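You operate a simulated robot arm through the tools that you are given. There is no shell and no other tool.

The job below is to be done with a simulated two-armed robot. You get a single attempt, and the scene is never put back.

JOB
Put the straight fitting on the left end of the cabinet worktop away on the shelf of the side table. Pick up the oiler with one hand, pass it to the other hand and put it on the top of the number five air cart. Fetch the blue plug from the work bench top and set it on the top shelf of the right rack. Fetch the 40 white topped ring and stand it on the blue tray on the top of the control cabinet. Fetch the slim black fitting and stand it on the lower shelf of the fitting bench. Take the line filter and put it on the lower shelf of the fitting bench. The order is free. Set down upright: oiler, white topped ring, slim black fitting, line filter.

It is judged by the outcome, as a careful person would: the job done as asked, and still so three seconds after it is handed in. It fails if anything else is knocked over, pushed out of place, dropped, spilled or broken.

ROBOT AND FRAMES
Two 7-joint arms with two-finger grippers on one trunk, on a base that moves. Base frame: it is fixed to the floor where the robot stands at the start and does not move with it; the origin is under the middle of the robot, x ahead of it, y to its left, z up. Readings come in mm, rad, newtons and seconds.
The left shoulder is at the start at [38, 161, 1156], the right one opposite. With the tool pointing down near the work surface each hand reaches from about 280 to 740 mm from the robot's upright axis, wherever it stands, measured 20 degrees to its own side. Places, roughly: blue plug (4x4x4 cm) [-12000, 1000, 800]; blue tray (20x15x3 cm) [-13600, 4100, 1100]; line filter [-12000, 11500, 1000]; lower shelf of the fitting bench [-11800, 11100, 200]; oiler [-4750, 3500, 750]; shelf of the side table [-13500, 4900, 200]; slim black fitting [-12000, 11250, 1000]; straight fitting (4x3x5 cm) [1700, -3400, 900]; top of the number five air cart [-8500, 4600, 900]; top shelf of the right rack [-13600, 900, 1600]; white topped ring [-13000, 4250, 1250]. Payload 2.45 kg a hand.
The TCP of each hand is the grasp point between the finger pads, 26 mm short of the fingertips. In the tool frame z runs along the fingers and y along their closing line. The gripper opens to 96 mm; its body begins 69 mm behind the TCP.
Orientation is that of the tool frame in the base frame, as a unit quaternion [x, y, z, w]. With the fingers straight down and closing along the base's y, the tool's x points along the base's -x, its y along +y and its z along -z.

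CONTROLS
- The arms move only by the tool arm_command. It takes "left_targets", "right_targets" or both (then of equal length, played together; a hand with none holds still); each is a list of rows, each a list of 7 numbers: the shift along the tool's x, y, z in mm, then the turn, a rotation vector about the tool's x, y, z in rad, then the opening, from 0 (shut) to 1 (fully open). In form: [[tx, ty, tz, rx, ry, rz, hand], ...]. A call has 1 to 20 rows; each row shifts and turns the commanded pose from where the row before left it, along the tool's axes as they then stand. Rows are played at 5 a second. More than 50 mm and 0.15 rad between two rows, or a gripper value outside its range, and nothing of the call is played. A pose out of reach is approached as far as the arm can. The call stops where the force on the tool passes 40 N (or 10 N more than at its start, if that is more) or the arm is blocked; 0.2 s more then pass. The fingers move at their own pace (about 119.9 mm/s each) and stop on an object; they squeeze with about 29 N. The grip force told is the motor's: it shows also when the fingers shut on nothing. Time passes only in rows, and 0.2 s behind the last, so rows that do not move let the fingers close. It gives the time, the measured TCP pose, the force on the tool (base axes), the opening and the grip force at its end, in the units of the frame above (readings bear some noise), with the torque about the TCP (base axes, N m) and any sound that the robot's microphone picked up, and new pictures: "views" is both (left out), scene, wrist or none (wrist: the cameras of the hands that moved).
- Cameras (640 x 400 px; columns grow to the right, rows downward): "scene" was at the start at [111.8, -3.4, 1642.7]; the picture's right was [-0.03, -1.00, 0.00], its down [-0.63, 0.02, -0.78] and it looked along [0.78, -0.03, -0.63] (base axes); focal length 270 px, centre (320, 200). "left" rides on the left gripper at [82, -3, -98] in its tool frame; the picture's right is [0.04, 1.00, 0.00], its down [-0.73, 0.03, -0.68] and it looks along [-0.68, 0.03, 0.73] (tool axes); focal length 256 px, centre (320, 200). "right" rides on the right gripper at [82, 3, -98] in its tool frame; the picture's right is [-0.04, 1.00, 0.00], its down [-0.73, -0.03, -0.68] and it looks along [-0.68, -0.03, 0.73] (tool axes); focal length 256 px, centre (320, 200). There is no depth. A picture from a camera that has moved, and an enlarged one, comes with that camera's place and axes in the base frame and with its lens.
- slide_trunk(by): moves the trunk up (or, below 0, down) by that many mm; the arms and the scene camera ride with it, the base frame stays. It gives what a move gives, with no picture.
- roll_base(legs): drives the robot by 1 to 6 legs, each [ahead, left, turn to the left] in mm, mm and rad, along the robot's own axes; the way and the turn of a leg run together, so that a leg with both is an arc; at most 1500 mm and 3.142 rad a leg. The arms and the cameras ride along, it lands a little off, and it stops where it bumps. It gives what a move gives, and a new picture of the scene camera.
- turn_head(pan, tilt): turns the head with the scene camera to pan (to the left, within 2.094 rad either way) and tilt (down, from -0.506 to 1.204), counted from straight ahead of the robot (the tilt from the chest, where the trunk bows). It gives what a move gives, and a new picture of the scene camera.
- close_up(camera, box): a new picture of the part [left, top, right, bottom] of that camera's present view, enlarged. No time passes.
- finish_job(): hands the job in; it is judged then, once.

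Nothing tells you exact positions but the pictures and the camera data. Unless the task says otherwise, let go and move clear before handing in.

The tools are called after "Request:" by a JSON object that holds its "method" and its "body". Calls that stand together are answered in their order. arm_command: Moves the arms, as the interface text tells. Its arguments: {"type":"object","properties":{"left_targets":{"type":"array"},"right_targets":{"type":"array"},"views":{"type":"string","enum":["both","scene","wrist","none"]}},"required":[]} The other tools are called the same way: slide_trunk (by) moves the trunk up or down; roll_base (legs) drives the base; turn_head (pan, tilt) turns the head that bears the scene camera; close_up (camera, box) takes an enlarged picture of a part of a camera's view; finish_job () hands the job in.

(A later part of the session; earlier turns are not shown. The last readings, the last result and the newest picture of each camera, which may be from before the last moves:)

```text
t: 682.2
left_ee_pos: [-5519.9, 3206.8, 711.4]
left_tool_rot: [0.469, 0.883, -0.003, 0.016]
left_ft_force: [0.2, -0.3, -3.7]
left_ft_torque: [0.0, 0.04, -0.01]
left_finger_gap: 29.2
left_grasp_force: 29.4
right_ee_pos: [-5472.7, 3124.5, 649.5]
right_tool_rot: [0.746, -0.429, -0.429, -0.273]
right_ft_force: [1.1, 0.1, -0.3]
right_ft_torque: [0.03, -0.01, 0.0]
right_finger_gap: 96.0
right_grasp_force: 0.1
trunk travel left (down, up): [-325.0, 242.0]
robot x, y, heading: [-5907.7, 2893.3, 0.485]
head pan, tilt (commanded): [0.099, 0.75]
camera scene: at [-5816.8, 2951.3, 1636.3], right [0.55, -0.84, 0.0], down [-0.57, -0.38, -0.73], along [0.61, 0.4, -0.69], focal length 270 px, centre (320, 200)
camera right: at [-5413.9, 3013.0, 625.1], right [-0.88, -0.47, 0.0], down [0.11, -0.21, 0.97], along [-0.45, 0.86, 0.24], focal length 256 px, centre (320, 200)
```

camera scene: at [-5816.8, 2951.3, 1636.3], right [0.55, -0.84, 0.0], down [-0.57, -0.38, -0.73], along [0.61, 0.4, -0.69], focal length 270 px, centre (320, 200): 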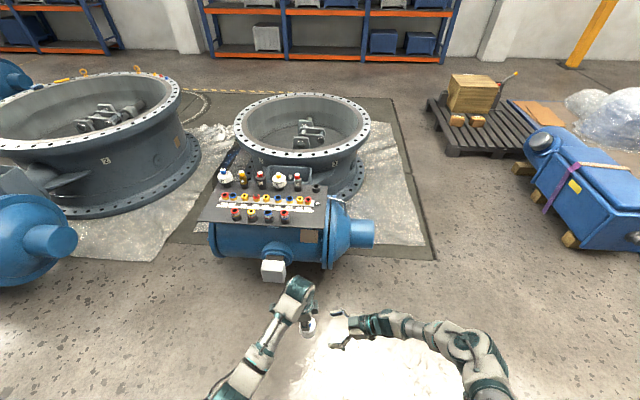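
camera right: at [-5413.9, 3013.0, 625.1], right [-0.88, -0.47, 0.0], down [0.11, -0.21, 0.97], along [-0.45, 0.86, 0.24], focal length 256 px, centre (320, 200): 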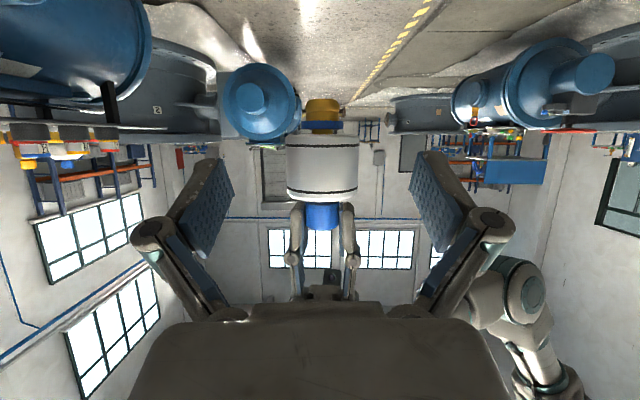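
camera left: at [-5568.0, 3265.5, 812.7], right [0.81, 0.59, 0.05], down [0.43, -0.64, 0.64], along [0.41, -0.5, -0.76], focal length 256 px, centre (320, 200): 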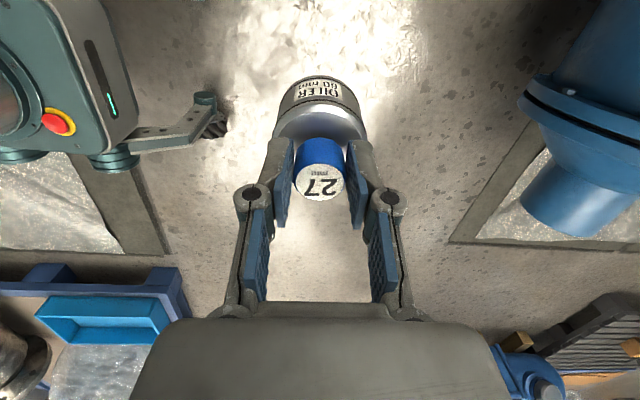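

Request:
{"method": "arm_command", "body": {"right_targets": [[-20, 0.4, 36.4, 0, 0, 0, 1], [-19, -0.5, 34.5, 0, 0, 0, 1], [0, 0, 0, 0, 0, 0, 1]], "views": "both"}}

```text
t: 683.0
left_ee_pos: [-5520.9, 3206.8, 710.4]
left_tool_rot: [0.468, 0.884, -0.004, 0.018]
left_ft_force: [0.4, -0.3, -3.5]
left_ft_torque: [0.02, 0.02, 0.0]
left_finger_gap: 29.3
left_grasp_force: 28.8
right_ee_pos: [-5514.3, 3195.1, 649.9]
right_tool_rot: [0.747, -0.428, -0.43, -0.271]
right_ft_force: [-0.1, 0.1, 0.4]
right_ft_torque: [-0.02, -0.04, 0.02]
right_finger_gap: 95.8
right_grasp_force: 0.0
trunk travel left (down, up): [-325.0, 242.0]
robot x, y, heading: [-5903.2, 2895.0, 0.48]
head pan, tilt (commanded): [0.099, 0.75]
camera scene: at [-5817.9, 2953.6, 1636.2], right [0.55, -0.84, 0.0], down [-0.57, -0.38, -0.73], along [0.61, 0.4, -0.69], focal length 270 px, centre (320, 200)
camera right: at [-5455.0, 3084.5, 626.0], right [-0.88, -0.47, 0.0], down [0.11, -0.21, 0.97], along [-0.45, 0.86, 0.24], focal length 256 px, centre (320, 200)
```

scene: 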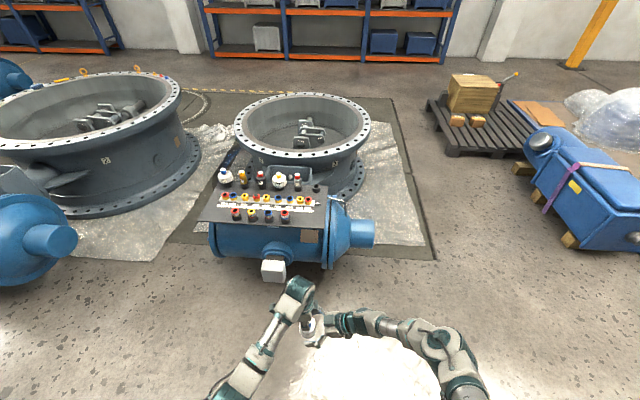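
right: 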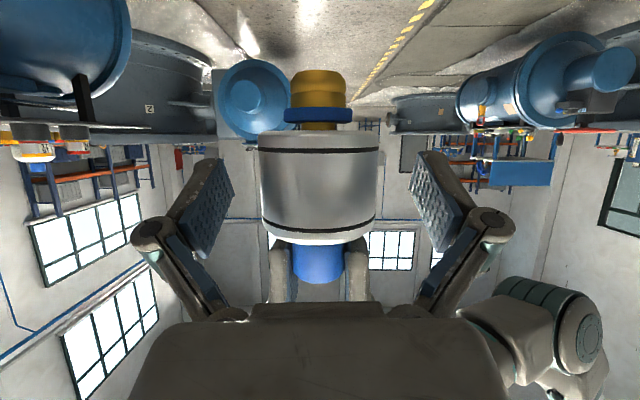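

The drum is centred between the right pads. Closing the right hand on it while the left still holds the cap.

Request:
{"method": "arm_command", "body": {"right_targets": [[0, 0, 0, 0, 0, 0, 0.8], [0, 0, 0, 0, 0, 0, 0.65], [0, 0, 0, 0, 0, 0, 0.5], [0, 0, 0, 0, 0, 0, 0.2], [0, 0, 0, 0, 0, 0, 0], [0, 0, 0, 0, 0, 0, 0]], "views": "wrist"}}

```text
t: 684.4
left_ee_pos: [-5520.6, 3205.9, 711.2]
left_tool_rot: [0.469, 0.883, -0.005, 0.016]
left_ft_force: [-5.2, -2.6, -0.1]
left_ft_torque: [0.04, 0.03, -0.17]
left_finger_gap: 29.5
left_grasp_force: 29.0
right_ee_pos: [-5512.5, 3194.4, 649.9]
right_tool_rot: [0.747, -0.428, -0.43, -0.272]
right_ft_force: [5.2, 2.3, 0.2]
right_ft_torque: [-0.18, 0.26, 0.01]
right_finger_gap: 59.3
right_grasp_force: 29.3
trunk travel left (down, up): [-325.0, 242.0]
robot x, y, heading: [-5907.0, 2893.7, 0.479]
head pan, tilt (commanded): [0.099, 0.75]
camera right: at [-5453.9, 3083.0, 626.0], right [-0.88, -0.47, 0.0], down [0.11, -0.21, 0.97], along [-0.45, 0.86, 0.24], focal length 256 px, centre (320, 200)
```

right: 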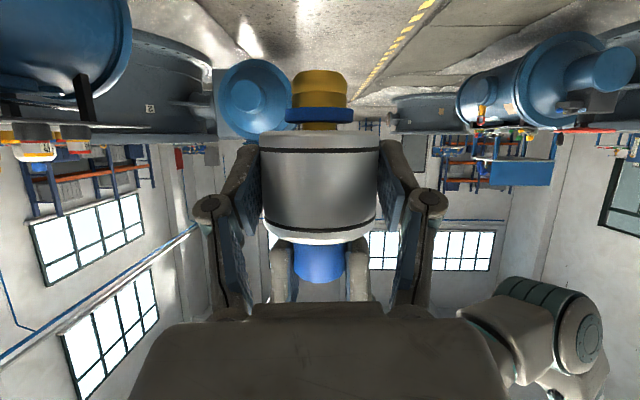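

The right hand holds the drum at 59 mm. Now the left hand lets go of the cap.

Request:
{"method": "arm_command", "body": {"left_targets": [[0, 0, 0, 0, 0, 0, 0.36], [0, 0, 0, 0, 0, 0, 0.45], [0, 0, 0, 0, 0, 0, 0.55], [0, 0, 0, 0, 0, 0, 0.55]], "views": "both"}}

Request:
{"method": "close_up", "body": {"camera": "scene", "box": [250, 260, 410, 370]}}

```text
t: 685.4
left_ee_pos: [-5519.2, 3206.3, 710.9]
left_tool_rot: [0.468, 0.883, -0.004, 0.017]
left_ft_force: [-1.0, 0.3, -0.1]
left_ft_torque: [0.02, -0.02, -0.01]
left_finger_gap: 52.6
left_grasp_force: 0.1
right_ee_pos: [-5512.3, 3194.4, 651.0]
right_tool_rot: [0.746, -0.428, -0.43, -0.273]
right_ft_force: [0.3, -0.5, -0.5]
right_ft_torque: [-0.03, 0.0, -0.02]
right_finger_gap: 59.4
right_grasp_force: 28.9
trunk travel left (down, up): [-325.0, 242.0]
robot x, y, heading: [-5909.8, 2895.8, 0.479]
head pan, tilt (commanded): [0.099, 0.75]
camera scene: at [-5816.4, 2950.7, 1636.3], right [0.55, -0.84, 0.0], down [-0.57, -0.38, -0.73], along [0.61, 0.4, -0.69], focal length 270 px, centre (320, 200)
camera left: at [-5569.6, 3274.8, 806.2], right [0.8, 0.59, 0.01], down [0.42, -0.58, 0.7], along [0.42, -0.56, -0.71], focal length 256 px, centre (320, 200)
```

scene: 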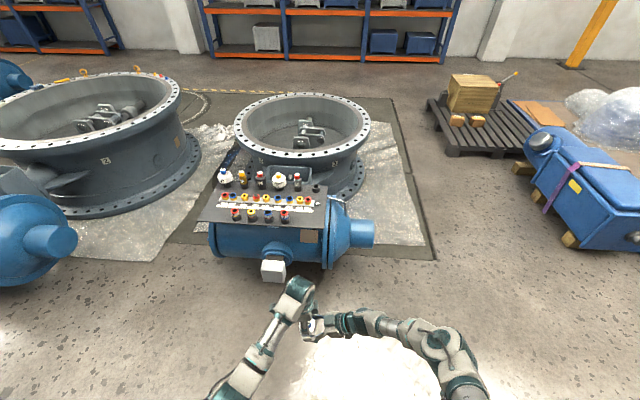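
left: 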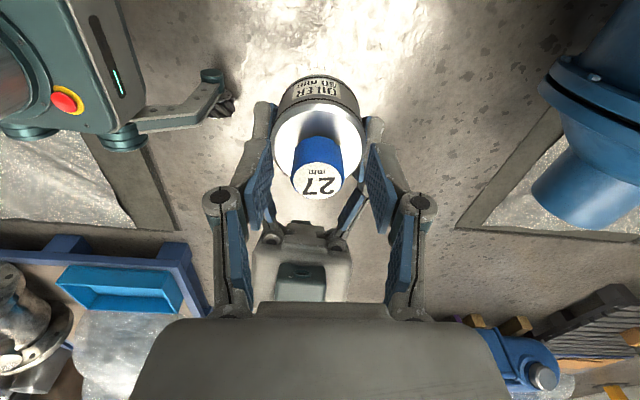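

```text
3.64 times, centred on (330, 315) of scene
camera zoom: at [-5816.4, 2950.7, 1636.3], right [0.55, -0.84, 0.0], down [-0.57, -0.38, -0.73], along [0.61, 0.4, -0.69], focal length 984 px, centre (284, -218)
```

zoom: 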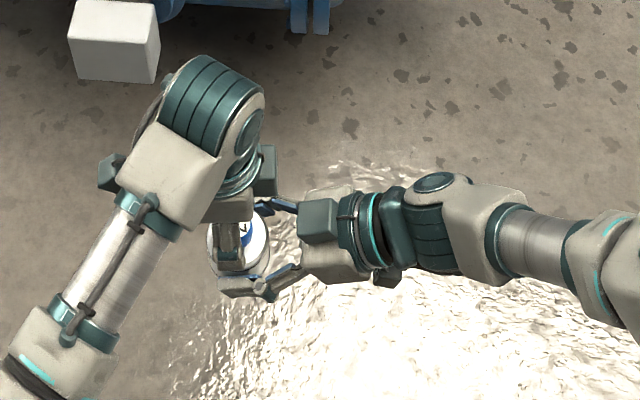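

The hand-over worked: the right hand holds the oiler alone. I lower the right hand clear of the left fingers and draw it away to the right.

Request:
{"method": "arm_command", "body": {"right_targets": [[17.5, 0.8, 9.7, 0, 0, 0, 0], [17.5, 0.8, 9.7, 0, 0, 0, 0], [17.5, 0.8, 9.7, 0, 0, 0, 0], [19, 1, -35, 0, 0, 0, 0], [19, 1, -35, 0, 0, 0, 0], [19, 1, -35, 0, 0, 0, 0], [19, 1, -35, 0, 0, 0, 0], [0, 0, 0, 0, 0, 0, 0]], "views": "both"}}

```text
t: 687.2
left_ee_pos: [-5520.4, 3207.2, 710.6]
left_tool_rot: [0.469, 0.883, -0.003, 0.016]
left_ft_force: [-0.8, -0.1, 0.1]
left_ft_torque: [0.01, -0.01, 0.02]
left_finger_gap: 53.1
left_grasp_force: 0.1
right_ee_pos: [-5437.4, 3051.8, 592.8]
right_tool_rot: [0.746, -0.427, -0.431, -0.273]
right_ft_force: [-0.4, -0.2, 0.9]
right_ft_torque: [-0.01, 0.01, -0.02]
right_finger_gap: 59.0
right_grasp_force: 28.9
trunk travel left (down, up): [-325.0, 242.0]
robot x, y, heading: [-5908.7, 2893.7, 0.484]
head pan, tilt (commanded): [0.099, 0.75]
camera scene: at [-5816.3, 2950.1, 1636.3], right [0.55, -0.84, 0.0], down [-0.57, -0.38, -0.73], along [0.61, 0.4, -0.69], focal length 270 px, centre (320, 200)
camera right: at [-5378.3, 2940.9, 567.6], right [-0.88, -0.47, 0.0], down [0.11, -0.22, 0.97], along [-0.46, 0.86, 0.24], focal length 256 px, centre (320, 200)
```

scene: 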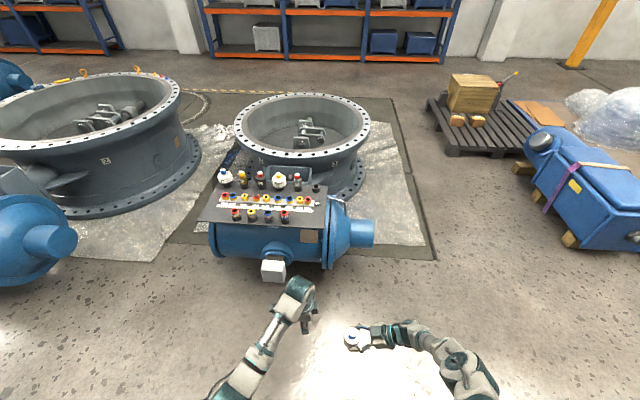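
right: 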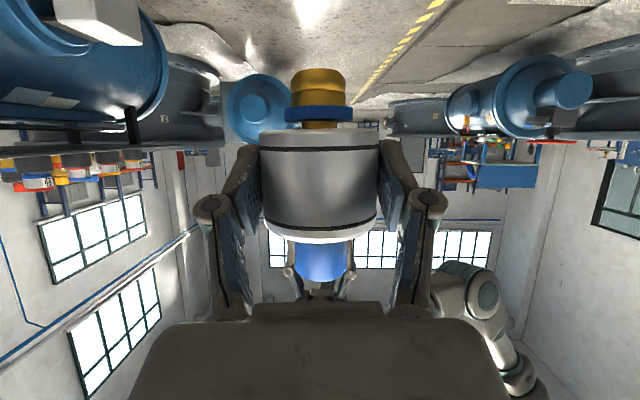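

The oiler is in the right hand. I raise both hands for travel, watching the left arm's reach.

Request:
{"method": "arm_command", "body": {"left_targets": [[0, 0, -40, 0, 0, 0, 0.55], [0, 0, -45, 0, 0, 0, 0.55], [0, 0, -45, 0, 0, 0, 0.55], [0, 0, -45, 0, 0, 0, 0.55], [0, 0, -45, 0, 0, 0, 0.55], [0, 0, -45, 0, 0, 0, 0.55], [0, 0, 0, 0, 0, 0, 0.55]], "right_targets": [[-37.7, -1.7, -20.8, 0, 0, 0, 0], [-37.7, -1.7, -20.8, 0, 0, 0, 0], [-37.7, -1.7, -20.8, 0, 0, 0, 0], [-37.7, -1.7, -20.8, 0, 0, 0, 0], [-37.7, -1.7, -20.8, 0, 0, 0, 0], [-37.7, -1.7, -20.8, 0, 0, 0, 0], [0, 0, 0, 0, 0, 0, 0]], "views": "both"}}

```text
t: 688.8
left_ee_pos: [-5525.3, 3213.8, 974.9]
left_tool_rot: [0.468, 0.883, -0.004, 0.016]
left_ft_force: [0.2, -0.5, -0.5]
left_ft_torque: [-0.02, -0.01, 0.01]
left_finger_gap: 52.8
left_grasp_force: 0.0
right_ee_pos: [-5437.1, 3053.6, 850.7]
right_tool_rot: [0.746, -0.429, -0.431, -0.273]
right_ft_force: [0.4, 0.5, -3.7]
right_ft_torque: [-0.03, 0.0, 0.0]
right_finger_gap: 59.1
right_grasp_force: 28.9
trunk travel left (down, up): [-325.0, 242.0]
robot x, y, heading: [-5910.2, 2894.4, 0.479]
head pan, tilt (commanded): [0.099, 0.75]
camera scene: at [-5814.5, 2950.1, 1636.0], right [0.55, -0.84, 0.0], down [-0.57, -0.38, -0.73], along [0.61, 0.4, -0.69], focal length 270 px, centre (320, 200)
camera right: at [-5378.6, 2941.0, 826.5], right [-0.88, -0.47, 0.0], down [0.11, -0.21, 0.97], along [-0.45, 0.86, 0.24], focal length 256 px, centre (320, 200)
camera left: at [-5575.1, 3282.0, 1069.8], right [0.8, 0.59, 0.01], down [0.42, -0.58, 0.7], along [0.42, -0.56, -0.71], focal length 256 px, centre (320, 200)
```

scene: 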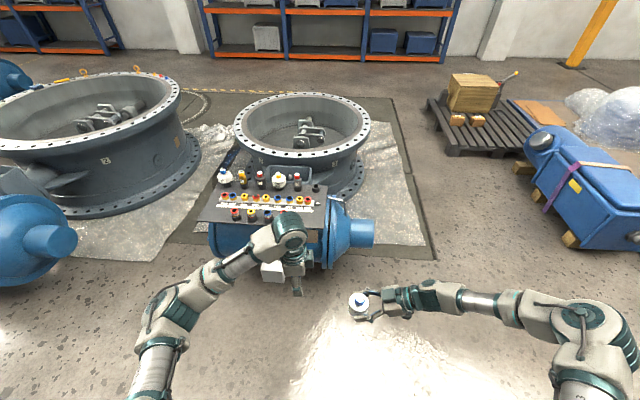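
right: 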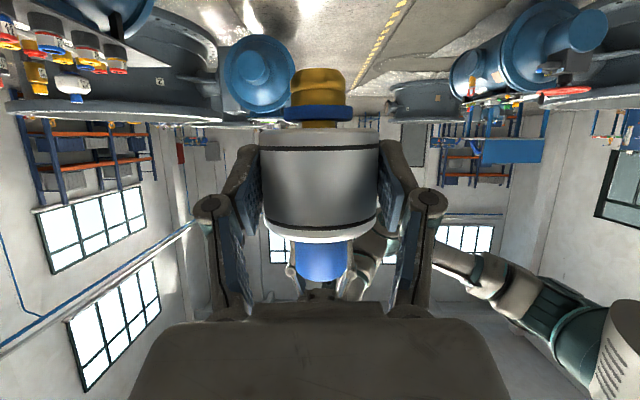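
left: 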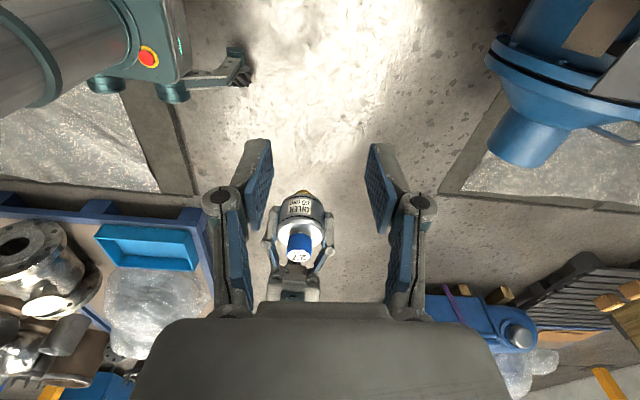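

Both arms are in good posture. I turn to face back along the lane and reverse up to the level of cart 5's working side.

Request:
{"method": "arm_command", "body": {"left_targets": [[35, 0, 0, 0, 0, 0, 0.55], [35, 0, 0, 0, 0, 0, 0.55], [35, 0, 0, 0, 0, 0, 0.55], [0, 0, 0, 0, 0, 0, 0.55]], "views": "none"}}

Request:
{"method": "turn_head", "body": {"pan": 0.0, "tilt": 0.4}}

Request:
{"method": "roll_base", "body": {"legs": [[0, 0, -1.586], [-1500, 0, 0], [-1500, 0, 0], [-500, 0, 0]]}}

Request:
{"method": "turn_head", "body": {"pan": -1.0, "tilt": 0.5}}

```text
t: 689.8
left_ee_pos: [-5584.5, 3299.9, 969.7]
left_tool_rot: [0.469, 0.883, -0.004, 0.017]
left_ft_force: [0.1, -0.1, -0.2]
left_ft_torque: [-0.01, 0.03, -0.04]
left_finger_gap: 52.8
left_grasp_force: 0.1
right_ee_pos: [-5438.0, 3053.2, 851.7]
right_tool_rot: [0.747, -0.428, -0.43, -0.273]
right_ft_force: [0.2, -0.5, -4.1]
right_ft_torque: [-0.02, -0.02, -0.03]
right_finger_gap: 59.4
right_grasp_force: 29.4
trunk travel left (down, up): [-325.0, 242.0]
robot x, y, heading: [-5907.2, 2896.0, 0.483]
head pan, tilt (commanded): [0.099, 0.75]
```

```text
t: 690.6
left_ee_pos: [-5583.7, 3300.0, 970.2]
left_tool_rot: [0.469, 0.883, -0.004, 0.017]
left_ft_force: [0.6, -0.2, 0.6]
left_ft_torque: [-0.02, 0.01, 0.02]
left_finger_gap: 52.8
left_grasp_force: 0.1
right_ee_pos: [-5438.3, 3052.1, 851.9]
right_tool_rot: [0.747, -0.428, -0.43, -0.272]
right_ft_force: [0.1, 0.0, -3.3]
right_ft_torque: [-0.05, -0.04, -0.01]
right_finger_gap: 59.1
right_grasp_force: 28.8
trunk travel left (down, up): [-325.0, 242.0]
robot x, y, heading: [-5907.2, 2894.0, 0.481]
head pan, tilt (commanded): [0.0, 0.4]
camera scene: at [-5803.2, 2948.2, 1667.2], right [0.46, -0.89, 0.0], down [-0.35, -0.18, -0.92], along [0.81, 0.43, -0.39], focal length 270 px, centre (320, 200)
```

scene: 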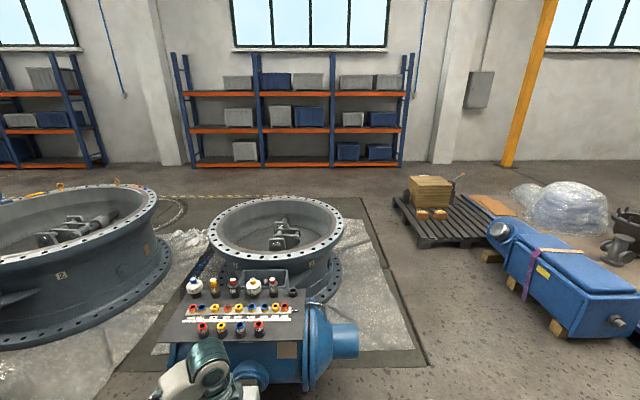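

```text
t: 711.4
left_ee_pos: [-7090.9, 5674.8, 970.9]
left_tool_rot: [0.956, 0.292, -0.015, 0.009]
left_ft_force: [-0.3, -0.1, -0.4]
left_ft_torque: [0.0, -0.01, 0.0]
left_finger_gap: 52.9
left_grasp_force: 0.1
right_ee_pos: [-7337.0, 5529.5, 852.4]
right_tool_rot: [-0.224, 0.831, 0.111, 0.497]
right_ft_force: [0.2, -0.5, -3.9]
right_ft_torque: [-0.04, 0.07, -0.02]
right_finger_gap: 58.8
right_grasp_force: 28.3
trunk travel left (down, up): [-325.0, 242.0]
robot x, y, heading: [-7494.3, 6000.2, -1.09]
head pan, tilt (commanded): [0.0, 0.4]
camera scene: at [-7439.1, 5895.2, 1667.2], right [-0.89, -0.46, 0.0], down [-0.18, 0.35, -0.92], along [0.43, -0.81, -0.39], focal length 270 px, centre (320, 200)
```

scene: 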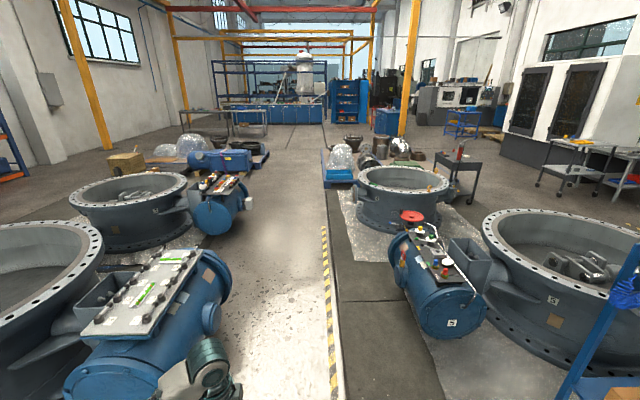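

```text
t: 712.6
left_ee_pos: [-7093.3, 5678.1, 972.1]
left_tool_rot: [0.956, 0.292, -0.014, 0.011]
left_ft_force: [-0.2, 0.3, 0.4]
left_ft_torque: [0.01, -0.01, 0.01]
left_finger_gap: 52.8
left_grasp_force: 0.0
right_ee_pos: [-7339.4, 5531.8, 853.9]
right_tool_rot: [-0.225, 0.831, 0.109, 0.497]
right_ft_force: [-0.2, 0.0, -3.7]
right_ft_torque: [-0.02, 0.05, -0.02]
right_finger_gap: 59.1
right_grasp_force: 28.8
trunk travel left (down, up): [-325.0, 242.0]
robot x, y, heading: [-7497.3, 5999.2, -1.088]
head pan, tilt (commanded): [-1.0, 0.499]
camera scene: at [-7527.3, 5898.9, 1658.4], right [-0.87, 0.5, 0.0], down [0.24, 0.42, -0.88], along [-0.44, -0.76, -0.48], focal length 270 px, centre (320, 200)
```

scene: 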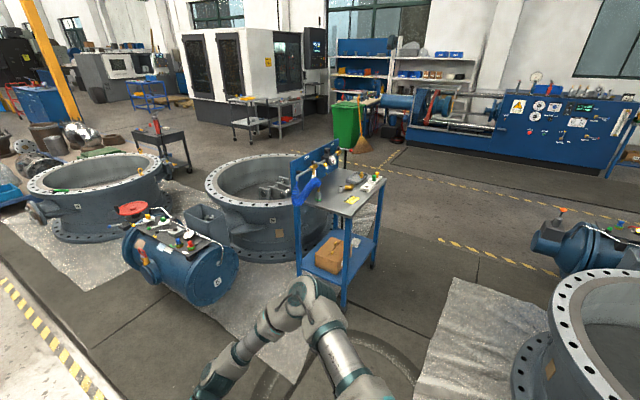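

Request:
{"method": "close_up", "body": {"camera": "scene", "box": [270, 130, 400, 230]}}

Request:
{"method": "close_up", "body": {"camera": "scene", "box": [260, 130, 640, 400]}}

```text
4.00 times, centred on (335, 180) of scene
camera zoom: at [-7527.3, 5898.9, 1658.4], right [-0.87, 0.5, 0.0], down [0.24, 0.42, -0.88], along [-0.44, -0.76, -0.48], focal length 1082 px, centre (260, 280)
```

zoom: 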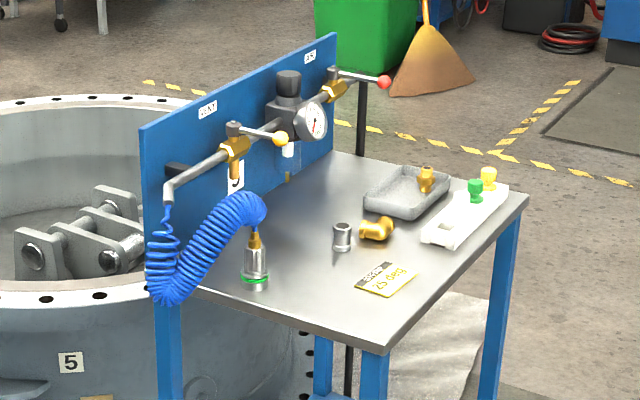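

```text
1.48 times, centred on (450, 265) of scene
camera zoom: at [-7527.3, 5898.9, 1658.4], right [-0.87, 0.5, 0.0], down [0.24, 0.42, -0.88], along [-0.44, -0.76, -0.48], focal length 401 px, centre (127, 104)
```

zoom: 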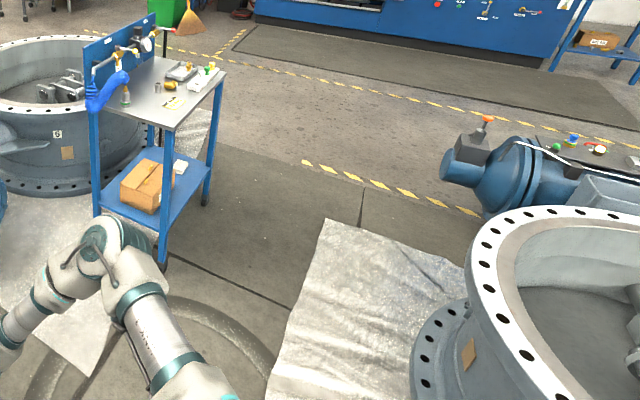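

Cart 5's top has a free spot near its front corner on the lane side. I'll place the oiler there with the hand pointing forward so its camera box stays off the edge. First I move the right hand further ahead here in the open and turn it to point forward.

Request:
{"method": "arm_command", "body": {"right_targets": [[10, -32, -15.3, 0, 0, 0, 0], [10, -32, -15.3, 0, 0, 0, 0], [10, -32, -15.3, 0, 0, 0, 0], [10, -32, -15.3, 0, 0, 0, 0], [0, 0, 0, 0, 0, 0, 0]], "views": "none"}}

Request:
{"method": "arm_command", "body": {"right_targets": [[0, 0, 0, 0.1225, 0.006, 0.0675, 0], [0, 0, 0, 0.1225, 0.006, 0.0675, 0], [0, 0, 0, 0.1225, 0.006, 0.0675, 0], [0, 0, 0, 0.1225, 0.006, 0.0675, 0], [0, 0, 0, 0.1225, 0.006, 0.0675, 0], [0, 0, 0, 0, 0, 0, 0]], "views": "wrist"}}

```text
t: 713.9
left_ee_pos: [-7093.2, 5677.7, 972.2]
left_tool_rot: [0.956, 0.293, -0.013, 0.012]
left_ft_force: [0.3, -0.1, 0.2]
left_ft_torque: [-0.02, -0.03, 0.04]
left_finger_gap: 53.0
left_grasp_force: 0.2
right_ee_pos: [-7339.3, 5382.6, 852.2]
right_tool_rot: [-0.226, 0.83, 0.11, 0.497]
right_ft_force: [-0.4, 0.1, -3.1]
right_ft_torque: [-0.04, 0.03, 0.02]
right_finger_gap: 59.3
right_grasp_force: 29.0
trunk travel left (down, up): [-325.0, 242.0]
robot x, y, heading: [-7496.7, 5995.5, -1.09]
head pan, tilt (commanded): [-1.0, 0.499]
```

```text
t: 715.2
left_ee_pos: [-7092.7, 5677.0, 972.5]
left_tool_rot: [0.956, 0.292, -0.013, 0.01]
left_ft_force: [0.7, -0.2, -1.8]
left_ft_torque: [0.02, -0.03, 0.0]
left_finger_gap: 52.7
left_grasp_force: 0.0
right_ee_pos: [-7340.7, 5382.4, 853.3]
right_tool_rot: [0.074, 0.858, -0.068, 0.504]
right_ft_force: [-0.1, -0.3, -3.3]
right_ft_torque: [0.01, 0.04, 0.02]
right_finger_gap: 59.2
right_grasp_force: 29.0
trunk travel left (down, up): [-325.0, 242.0]
robot x, y, heading: [-7494.0, 5999.2, -1.092]
head pan, tilt (commanded): [-1.0, 0.499]
camera right: at [-7463.3, 5409.7, 828.7], right [0.21, 0.98, -0.01], down [-0.23, 0.06, 0.97], along [0.95, -0.21, 0.24], focal length 256 px, centre (320, 200)
```

right: 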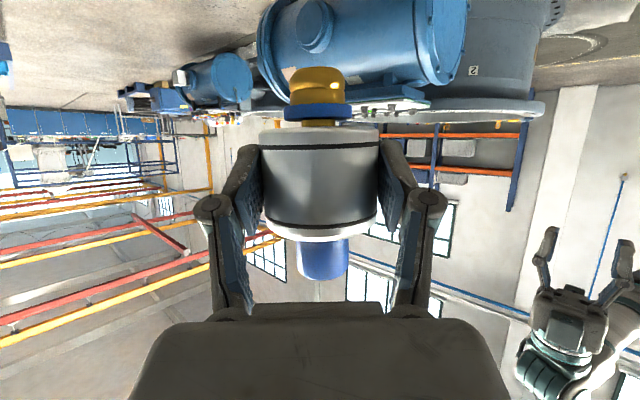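

Request:
{"method": "arm_command", "body": {"right_targets": [[0, 0, 0, 0.1225, 0.006, 0.0675, 0], [0, 0, 0, 0.1225, 0.006, 0.0675, 0], [0, 0, 0, 0.1225, 0.006, 0.0675, 0], [0, 0, 0, 0.1225, 0.006, 0.0675, 0], [0, 0, 0, 0.1225, 0.006, 0.0675, 0], [0, 0, 0, 0.1225, 0.006, 0.0675, 0], [0, 0, 0, 0, 0, 0, 0]], "views": "both"}}

```text
t: 716.9
left_ee_pos: [-7093.8, 5676.0, 972.9]
left_tool_rot: [0.956, 0.292, -0.013, 0.011]
left_ft_force: [0.5, 0.1, -1.7]
left_ft_torque: [0.01, 0.0, -0.01]
left_finger_gap: 52.7
left_grasp_force: 0.0
right_ee_pos: [-7389.9, 5372.5, 827.6]
right_tool_rot: [0.327, 0.796, -0.214, 0.462]
right_ft_force: [-0.5, -0.1, -2.7]
right_ft_torque: [0.01, 0.01, 0.04]
right_finger_gap: 59.3
right_grasp_force: 29.3
right hand out of reach, approached as far as the arm can: row 4, 5, 6
trunk travel left (down, up): [-325.0, 242.0]
robot x, y, heading: [-7496.0, 5999.6, -1.091]
head pan, tilt (commanded): [-1.0, 0.499]
camera scene: at [-7531.8, 5897.8, 1658.2], right [-0.87, 0.5, 0.0], down [0.24, 0.42, -0.88], along [-0.44, -0.76, -0.48], focal length 270 px, centre (320, 200)
camera right: at [-7475.6, 5464.0, 803.5], right [0.73, 0.68, 0.0], down [-0.16, 0.18, 0.97], along [0.66, -0.71, 0.24], focal length 256 px, centre (320, 200)
```

scene: 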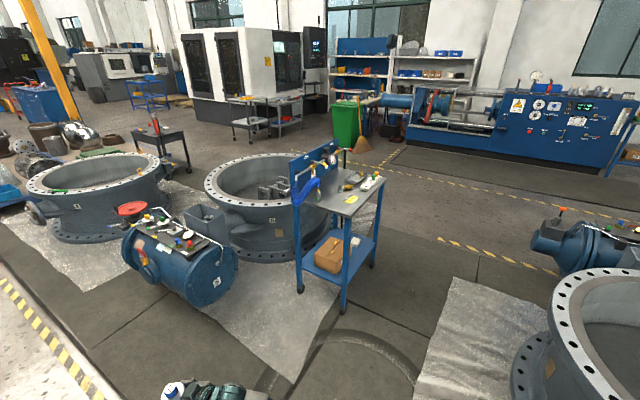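
right: 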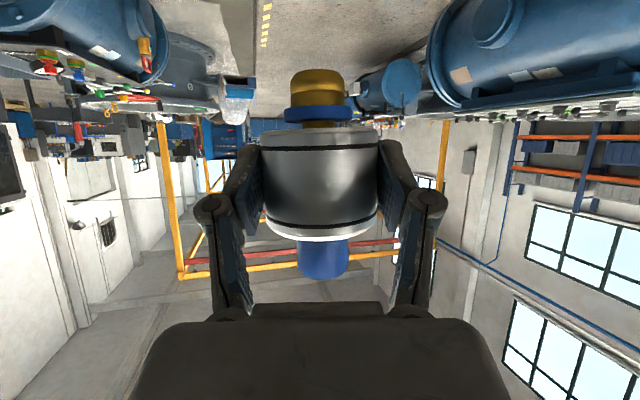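

The oiler is still vertical, with the hand pointing nearly straight ahead, which is good enough. I raise it above cart height here in the open to be sure the arm can do it.

Request:
{"method": "arm_command", "body": {"right_targets": [[-39.4, -1.7, -21.6, 0, 0, 0, 0], [-39.4, -1.7, -21.6, 0, 0, 0, 0], [-39.4, -1.7, -21.6, 0, 0, 0, 0], [-17, -0.8, -9.6, 0, 0, 0, 0], [0, 0, 0, 0, 0, 0, 0]], "views": "wrist"}}

```text
t: 718.0
left_ee_pos: [-7091.1, 5678.8, 972.0]
left_tool_rot: [0.956, 0.293, -0.014, 0.01]
left_ft_force: [-0.8, 0.2, 0.1]
left_ft_torque: [-0.03, -0.02, 0.01]
left_finger_gap: 52.9
left_grasp_force: 0.1
right_ee_pos: [-7385.9, 5373.4, 983.5]
right_tool_rot: [0.326, 0.797, -0.214, 0.46]
right_ft_force: [0.2, -0.7, -3.8]
right_ft_torque: [0.01, 0.03, -0.01]
right_finger_gap: 58.6
right_grasp_force: 29.2
trunk travel left (down, up): [-325.0, 242.0]
robot x, y, heading: [-7493.4, 5999.5, -1.091]
head pan, tilt (commanded): [-1.0, 0.499]
camera right: at [-7471.6, 5464.8, 960.0], right [0.73, 0.68, -0.01], down [-0.16, 0.18, 0.97], along [0.66, -0.71, 0.24], focal length 256 px, centre (320, 200)
```

right: 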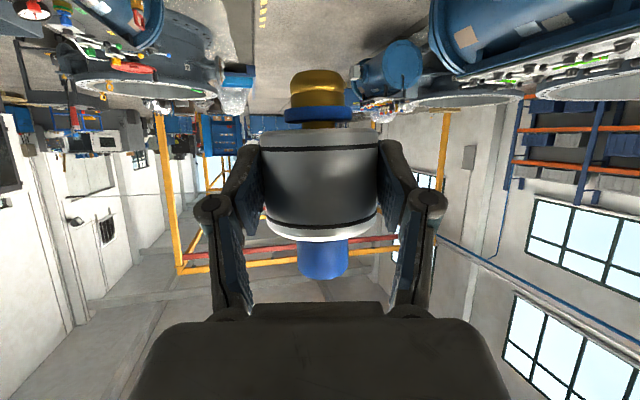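

All fine. I shift sideways toward cart 5, staying a little back from it, then check from close up.

Request:
{"method": "roll_base", "body": {"legs": [[-70, 0, -0.016], [0, -850, 0]]}}

Request:
{"method": "turn_head", "body": {"pan": -0.35, "tilt": 0.75}}

Request:
{"method": "close_up", "body": {"camera": "scene", "box": [200, 100, 520, 300]}}

```text
t: 723.2
left_ee_pos: [-7898.7, 5351.2, 972.0]
left_tool_rot: [0.959, 0.282, -0.016, 0.011]
left_ft_force: [0.8, -0.1, 0.0]
left_ft_torque: [-0.01, -0.03, 0.02]
left_finger_gap: 52.7
left_grasp_force: 0.1
right_ee_pos: [-8200.4, 5053.1, 985.3]
right_tool_rot: [0.335, 0.793, -0.222, 0.458]
right_ft_force: [0.5, 0.9, -3.4]
right_ft_torque: [0.04, 0.02, -0.02]
right_finger_gap: 59.0
right_grasp_force: 28.9
trunk travel left (down, up): [-325.0, 242.0]
robot x, y, heading: [-8298.5, 5681.9, -1.115]
head pan, tilt (commanded): [-1.0, 0.499]
camera scene: at [-8328.6, 5582.9, 1658.6], right [-0.86, 0.52, 0.01], down [0.24, 0.41, -0.88], along [-0.46, -0.75, -0.48], focal length 270 px, centre (320, 200)
```

scene: 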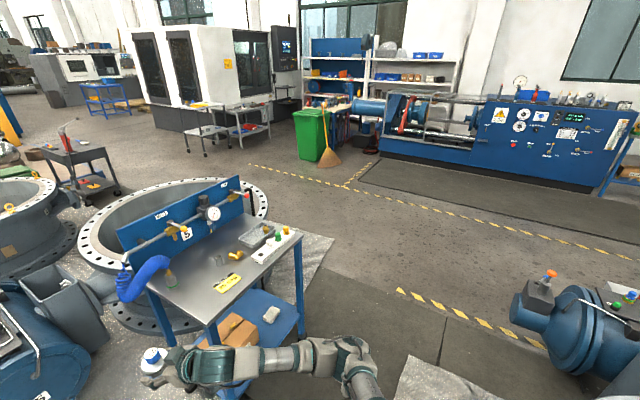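

```text
t: 724.3
left_ee_pos: [-7899.8, 5354.5, 973.9]
left_tool_rot: [0.959, 0.282, -0.016, 0.012]
left_ft_force: [-0.4, 0.3, -1.5]
left_ft_torque: [-0.02, 0.02, -0.01]
left_finger_gap: 52.7
left_grasp_force: 0.1
right_ee_pos: [-8200.6, 5056.0, 987.9]
right_tool_rot: [0.334, 0.793, -0.222, 0.459]
right_ft_force: [0.3, -0.5, -3.9]
right_ft_torque: [0.04, 0.02, -0.04]
right_finger_gap: 59.1
right_grasp_force: 29.4
trunk travel left (down, up): [-325.0, 242.0]
robot x, y, heading: [-8297.4, 5683.2, -1.113]
head pan, tilt (commanded): [-0.351, 0.75]
camera scene: at [-8273.2, 5578.3, 1636.4], right [-0.99, -0.11, 0.0], down [-0.07, 0.68, -0.73], along [0.07, -0.73, -0.68], focal length 270 px, centre (320, 200)
```

scene: 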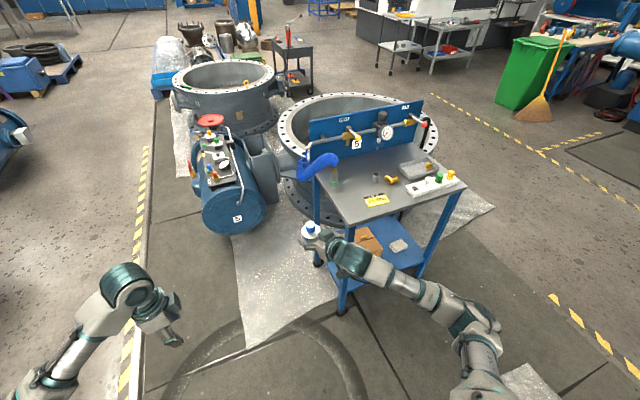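

```text
2.00 times, centred on (360, 200) of scene
camera zoom: at [-8273.2, 5578.3, 1636.4], right [-0.99, -0.11, 0.0], down [-0.07, 0.68, -0.73], along [0.07, -0.73, -0.68], focal length 541 px, centre (240, 200)
```

zoom: 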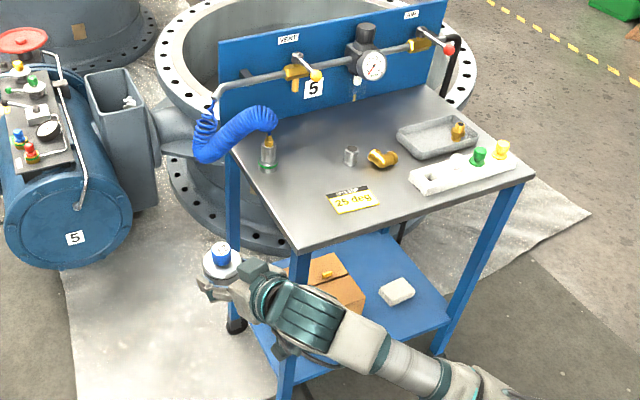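

The free spot by the front-left corner (between the coil's bottle and the "25 deg" card) is at about [-8335, 4777] with the top near z = 850. I slide right and then forward toward it with the oiler well above.

Request:
{"method": "roll_base", "body": {"legs": [[0, -246, 0.006], [140, 0, 0]]}}

Request:
{"method": "turn_head", "body": {"pan": -0.2, "tilt": 0.9}}

Request:
{"method": "arm_command", "body": {"right_targets": [[0, 0, 0, 0, 0, 0, 0], [0, 0, 0, 0, 0, 0, 0]], "views": "both"}}

Request:
{"method": "close_up", "body": {"camera": "scene", "box": [230, 80, 490, 290]}}

```text
t: 727.0
left_ee_pos: [-8053.6, 5121.4, 973.2]
left_tool_rot: [0.959, 0.283, -0.018, 0.012]
left_ft_force: [0.8, -0.1, -0.1]
left_ft_torque: [0.0, 0.04, 0.0]
left_finger_gap: 52.7
left_grasp_force: 0.1
right_ee_pos: [-8354.6, 4823.0, 988.7]
right_tool_rot: [0.333, 0.794, -0.222, 0.458]
right_ft_force: [-0.3, -0.6, -3.6]
right_ft_torque: [0.03, 0.03, -0.02]
right_finger_gap: 58.8
right_grasp_force: 29.1
trunk travel left (down, up): [-325.0, 242.0]
robot x, y, heading: [-8453.6, 5445.1, -1.115]
head pan, tilt (commanded): [-0.351, 0.75]
camera scene: at [-8426.5, 5346.5, 1636.6], right [-0.99, -0.11, 0.01], down [-0.08, 0.68, -0.73], along [0.08, -0.73, -0.68], focal length 270 px, centre (320, 200)
```

scene: 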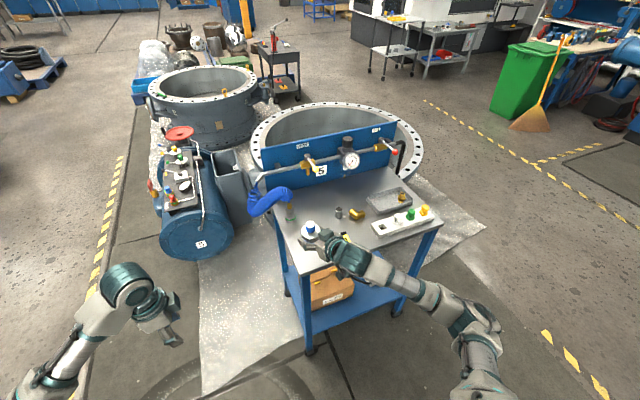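

```text
t: 727.7
left_ee_pos: [-8058.9, 5120.6, 973.3]
left_tool_rot: [0.959, 0.283, -0.014, 0.014]
left_ft_force: [0.6, 0.3, 0.2]
left_ft_torque: [-0.01, 0.01, 0.0]
left_finger_gap: 52.7
left_grasp_force: 0.1
right_ee_pos: [-8359.5, 4822.6, 987.9]
right_tool_rot: [0.333, 0.792, -0.221, 0.46]
right_ft_force: [0.1, 0.4, -4.1]
right_ft_torque: [-0.03, 0.02, -0.01]
right_finger_gap: 58.8
right_grasp_force: 29.4
trunk travel left (down, up): [-325.0, 242.0]
robot x, y, heading: [-8454.0, 5445.4, -1.116]
head pan, tilt (commanded): [-0.201, 0.901]
camera scene: at [-8424.7, 5349.1, 1624.3], right [-0.97, -0.26, 0.0], down [-0.2, 0.76, -0.62], along [0.16, -0.6, -0.79], focal length 270 px, centre (320, 200)
```

scene: 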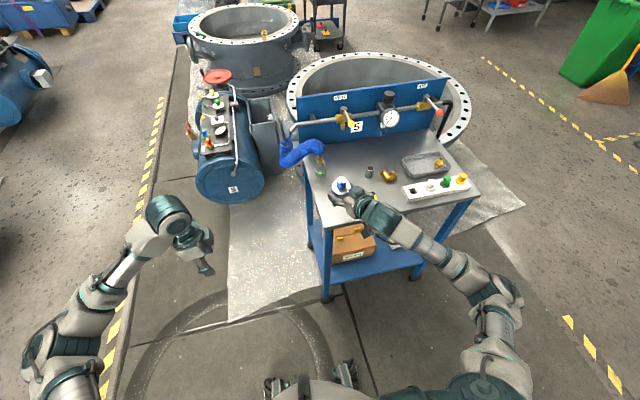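

```text
t: 728.3
left_ee_pos: [-8062.1, 5120.6, 975.3]
left_tool_rot: [0.959, 0.283, -0.014, 0.013]
left_ft_force: [-0.1, -1.0, 0.0]
left_ft_torque: [0.0, 0.01, 0.03]
left_finger_gap: 52.6
left_grasp_force: 0.0
right_ee_pos: [-8362.2, 4821.8, 989.6]
right_tool_rot: [0.334, 0.792, -0.222, 0.461]
right_ft_force: [-0.3, 0.0, -3.9]
right_ft_torque: [0.02, 0.02, 0.06]
right_finger_gap: 59.0
right_grasp_force: 29.0
trunk travel left (down, up): [-325.0, 242.0]
robot x, y, heading: [-8457.8, 5447.6, -1.109]
head pan, tilt (commanded): [-0.201, 0.901]
camera scene: at [-8426.2, 5349.1, 1624.4], right [-0.97, -0.26, 0.0], down [-0.2, 0.76, -0.62], along [0.16, -0.6, -0.79], focal length 270 px, centre (320, 200)
camera right: at [-8445.8, 4914.6, 963.1], right [0.75, 0.67, -0.01], down [-0.16, 0.19, 0.97], along [0.65, -0.72, 0.25], focal length 256 px, centre (320, 200)
```

scene: 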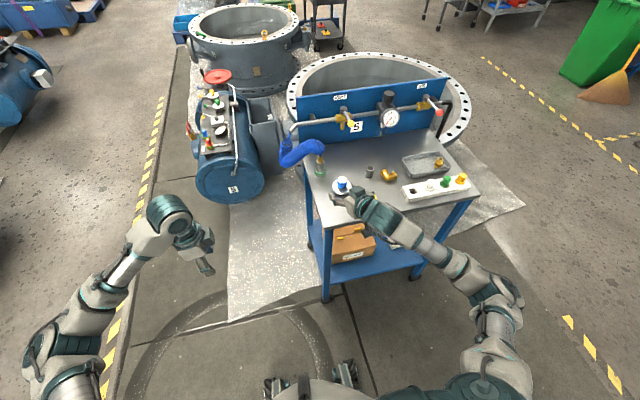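
right: 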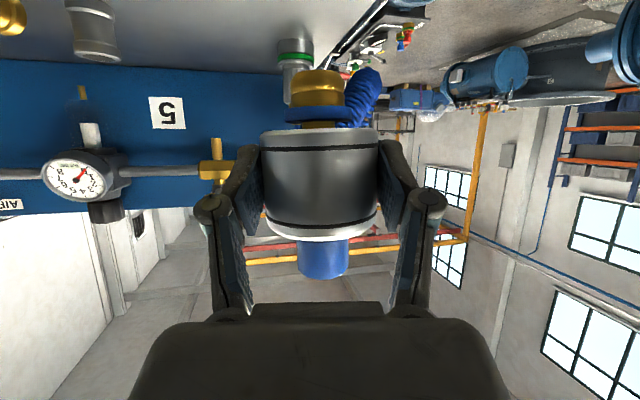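

```text
1.90 times, centred on (360, 185) of scene
camera zoom: at [-8426.2, 5349.1, 1624.4], right [-0.97, -0.26, 0.0], down [-0.2, 0.76, -0.62], along [0.16, -0.6, -0.79], focal length 515 px, centre (244, 229)
```

zoom: 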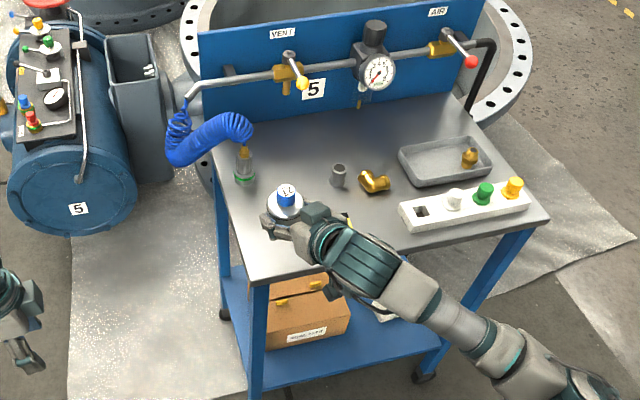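

The oiler hangs over the front edge zone of cart 5's top. I move it 50 mm further in and lower it partway, then check from the camera.

Request:
{"method": "arm_command", "body": {"right_targets": [[-11.2, -7, 21.2, 0, 0, 0, 0], [-11.2, -7, 21.2, 0, 0, 0, 0], [26.3, 1.3, 14.3, 0, 0, 0, 0], [26.3, 1.3, 14.3, 0, 0, 0, 0], [0, 0, 0, 0, 0, 0, 0]], "views": "both"}}

Request:
{"method": "close_up", "body": {"camera": "scene", "box": [290, 130, 420, 230]}}

```text
t: 729.5
left_ee_pos: [-8060.9, 5121.3, 976.3]
left_tool_rot: [0.959, 0.284, -0.015, 0.013]
left_ft_force: [-0.2, 0.5, 0.5]
left_ft_torque: [-0.04, -0.01, 0.01]
left_finger_gap: 52.6
left_grasp_force: 0.0
right_ee_pos: [-8338.2, 4778.7, 929.6]
right_tool_rot: [0.333, 0.793, -0.221, 0.461]
right_ft_force: [-0.4, -0.3, -2.9]
right_ft_torque: [-0.02, 0.03, 0.03]
right_finger_gap: 58.9
right_grasp_force: 29.4
trunk travel left (down, up): [-325.0, 242.0]
robot x, y, heading: [-8451.9, 5442.2, -1.117]
head pan, tilt (commanded): [-0.201, 0.901]
camera scene: at [-8424.2, 5350.1, 1624.4], right [-0.97, -0.26, 0.0], down [-0.2, 0.76, -0.62], along [0.16, -0.6, -0.79], focal length 270 px, centre (320, 200)
camera right: at [-8421.8, 4871.6, 904.1], right [0.75, 0.67, -0.01], down [-0.16, 0.19, 0.97], along [0.65, -0.72, 0.25], focal length 256 px, centre (320, 200)
```

scene: 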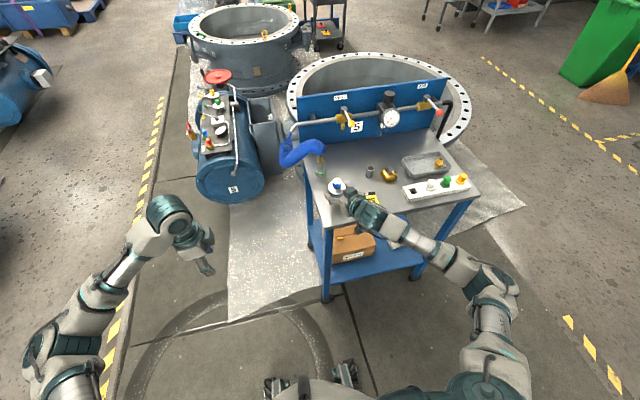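
right: 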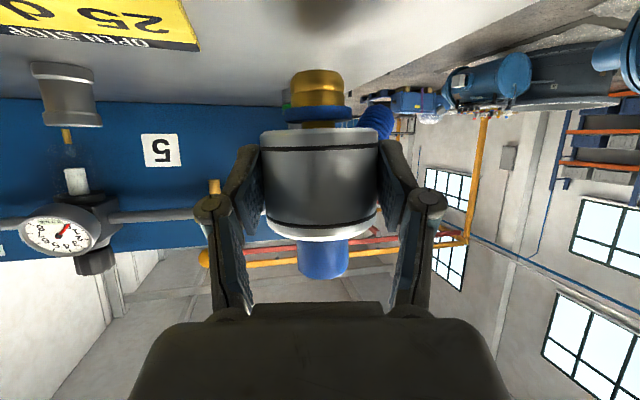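

```text
4.00 times, centred on (355, 180) of scene
camera zoom: at [-8424.2, 5350.1, 1624.4], right [-0.97, -0.26, 0.0], down [-0.2, 0.76, -0.62], along [0.16, -0.6, -0.79], focal length 1082 px, centre (180, 280)
```

zoom: 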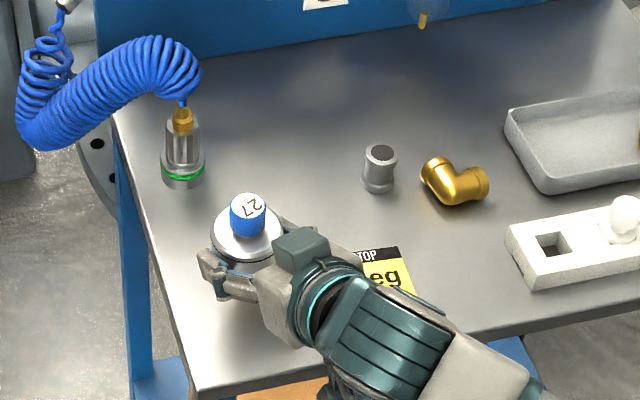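

The spot is right: clear of the coil's bottle and the card, camera box beyond the edge. Lowering the last stretch carefully.

Request:
{"method": "arm_command", "body": {"right_targets": [[8.8, 0.4, 4.8, 0, 0, 0, 0], [7, 0.3, 3.8, 0, 0, 0, 0], [0, 0, 0, 0, 0, 0, 0]], "views": "wrist"}}

Request:
{"method": "close_up", "body": {"camera": "right", "box": [240, 20, 400, 140]}}

```text
t: 730.3
left_ee_pos: [-8059.9, 5121.9, 975.8]
left_tool_rot: [0.959, 0.283, -0.014, 0.014]
left_ft_force: [0.1, -0.1, 0.1]
left_ft_torque: [-0.01, -0.02, -0.01]
left_finger_gap: 52.8
left_grasp_force: 0.0
right_ee_pos: [-8336.6, 4777.8, 913.3]
right_tool_rot: [0.332, 0.791, -0.222, 0.463]
right_ft_force: [-0.6, -1.1, 6.5]
right_ft_torque: [-0.08, -0.1, -0.04]
right_finger_gap: 59.2
right_grasp_force: 29.0
trunk travel left (down, up): [-325.0, 242.0]
robot x, y, heading: [-8453.1, 5442.1, -1.108]
head pan, tilt (commanded): [-0.201, 0.901]
camera right: at [-8421.0, 4870.7, 887.7], right [0.75, 0.67, -0.01], down [-0.16, 0.19, 0.97], along [0.65, -0.72, 0.25], focal length 256 px, centre (320, 200)
```

right: 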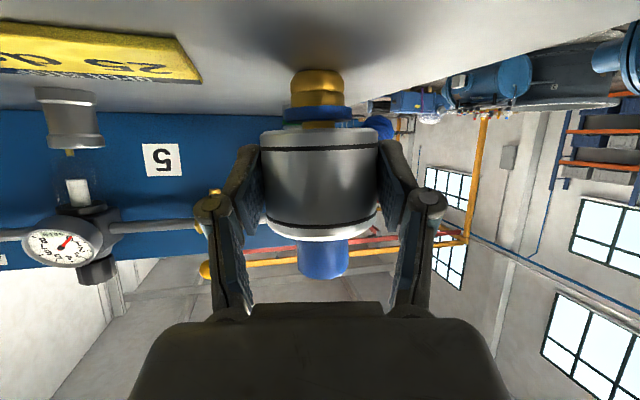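

```text
3.33 times, centred on (320, 80) of right
camera zoom: at [-8421.0, 4870.7, 887.7], right [0.75, 0.67, -0.01], down [-0.16, 0.19, 0.97], along [0.65, -0.72, 0.25], focal length 853 px, centre (320, 600)
```

zoom: 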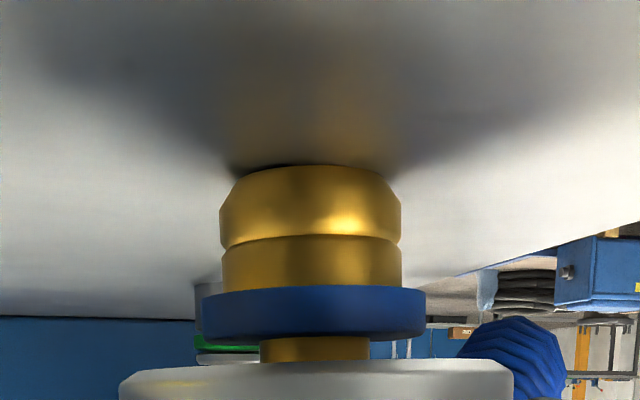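

It has touched down (top is at about z = 862). I release gently.

Request:
{"method": "arm_command", "body": {"right_targets": [[-0.9, 0, -0.5, 0, 0, 0, 0], [0, 0, 0, 0, 0, 0, 0], [0, 0, 0, 0, 0, 0, 0.66], [0, 0, 0, 0, 0, 0, 0.72], [0, 0, 0, 0, 0, 0, 0.78], [0, 0, 0, 0, 0, 0, 0.78]], "views": "both"}}

Request:
{"method": "close_up", "body": {"camera": "scene", "box": [290, 130, 420, 230]}}

```text
t: 731.7
left_ee_pos: [-8059.2, 5121.7, 975.9]
left_tool_rot: [0.959, 0.284, -0.014, 0.014]
left_ft_force: [0.0, 0.1, 0.0]
left_ft_torque: [0.01, 0.05, 0.0]
left_finger_gap: 52.6
left_grasp_force: 0.0
right_ee_pos: [-8338.7, 4778.9, 911.1]
right_tool_rot: [0.334, 0.792, -0.222, 0.46]
right_ft_force: [0.4, 0.5, 0.0]
right_ft_torque: [0.02, 0.0, 0.03]
right_finger_gap: 74.8
right_grasp_force: 0.2
trunk travel left (down, up): [-325.0, 242.0]
robot x, y, heading: [-8453.0, 5446.0, -1.108]
head pan, tilt (commanded): [-0.201, 0.901]
camera scene: at [-8423.6, 5351.3, 1624.5], right [-0.97, -0.26, 0.0], down [-0.2, 0.76, -0.62], along [0.16, -0.6, -0.79], focal length 270 px, centre (320, 200)
camera right: at [-8421.3, 4871.4, 887.2], right [0.75, 0.67, -0.01], down [-0.16, 0.19, 0.97], along [0.65, -0.72, 0.25], focal length 256 px, centre (320, 200)
```

scene: 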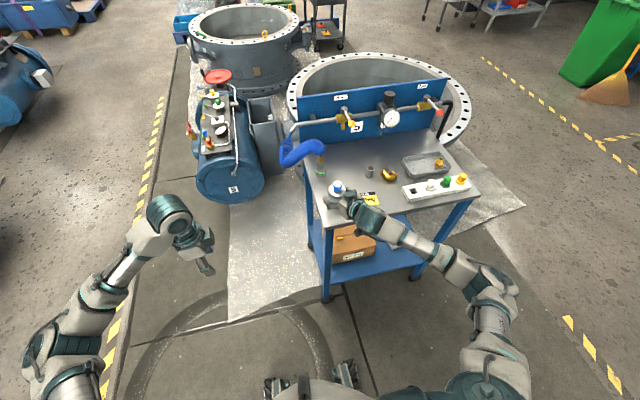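
right: 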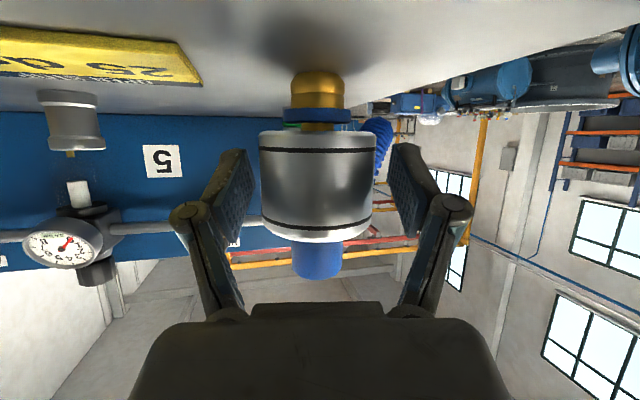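

```text
4.00 times, centred on (355, 180) of scene
camera zoom: at [-8423.6, 5351.3, 1624.5], right [-0.97, -0.26, 0.0], down [-0.2, 0.76, -0.62], along [0.16, -0.6, -0.79], focal length 1082 px, centre (180, 280)
```

zoom: 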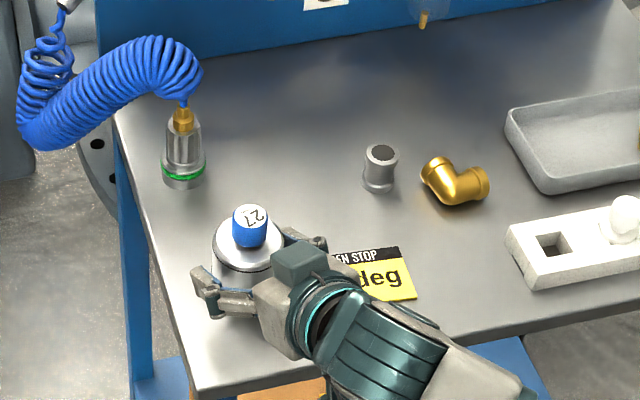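

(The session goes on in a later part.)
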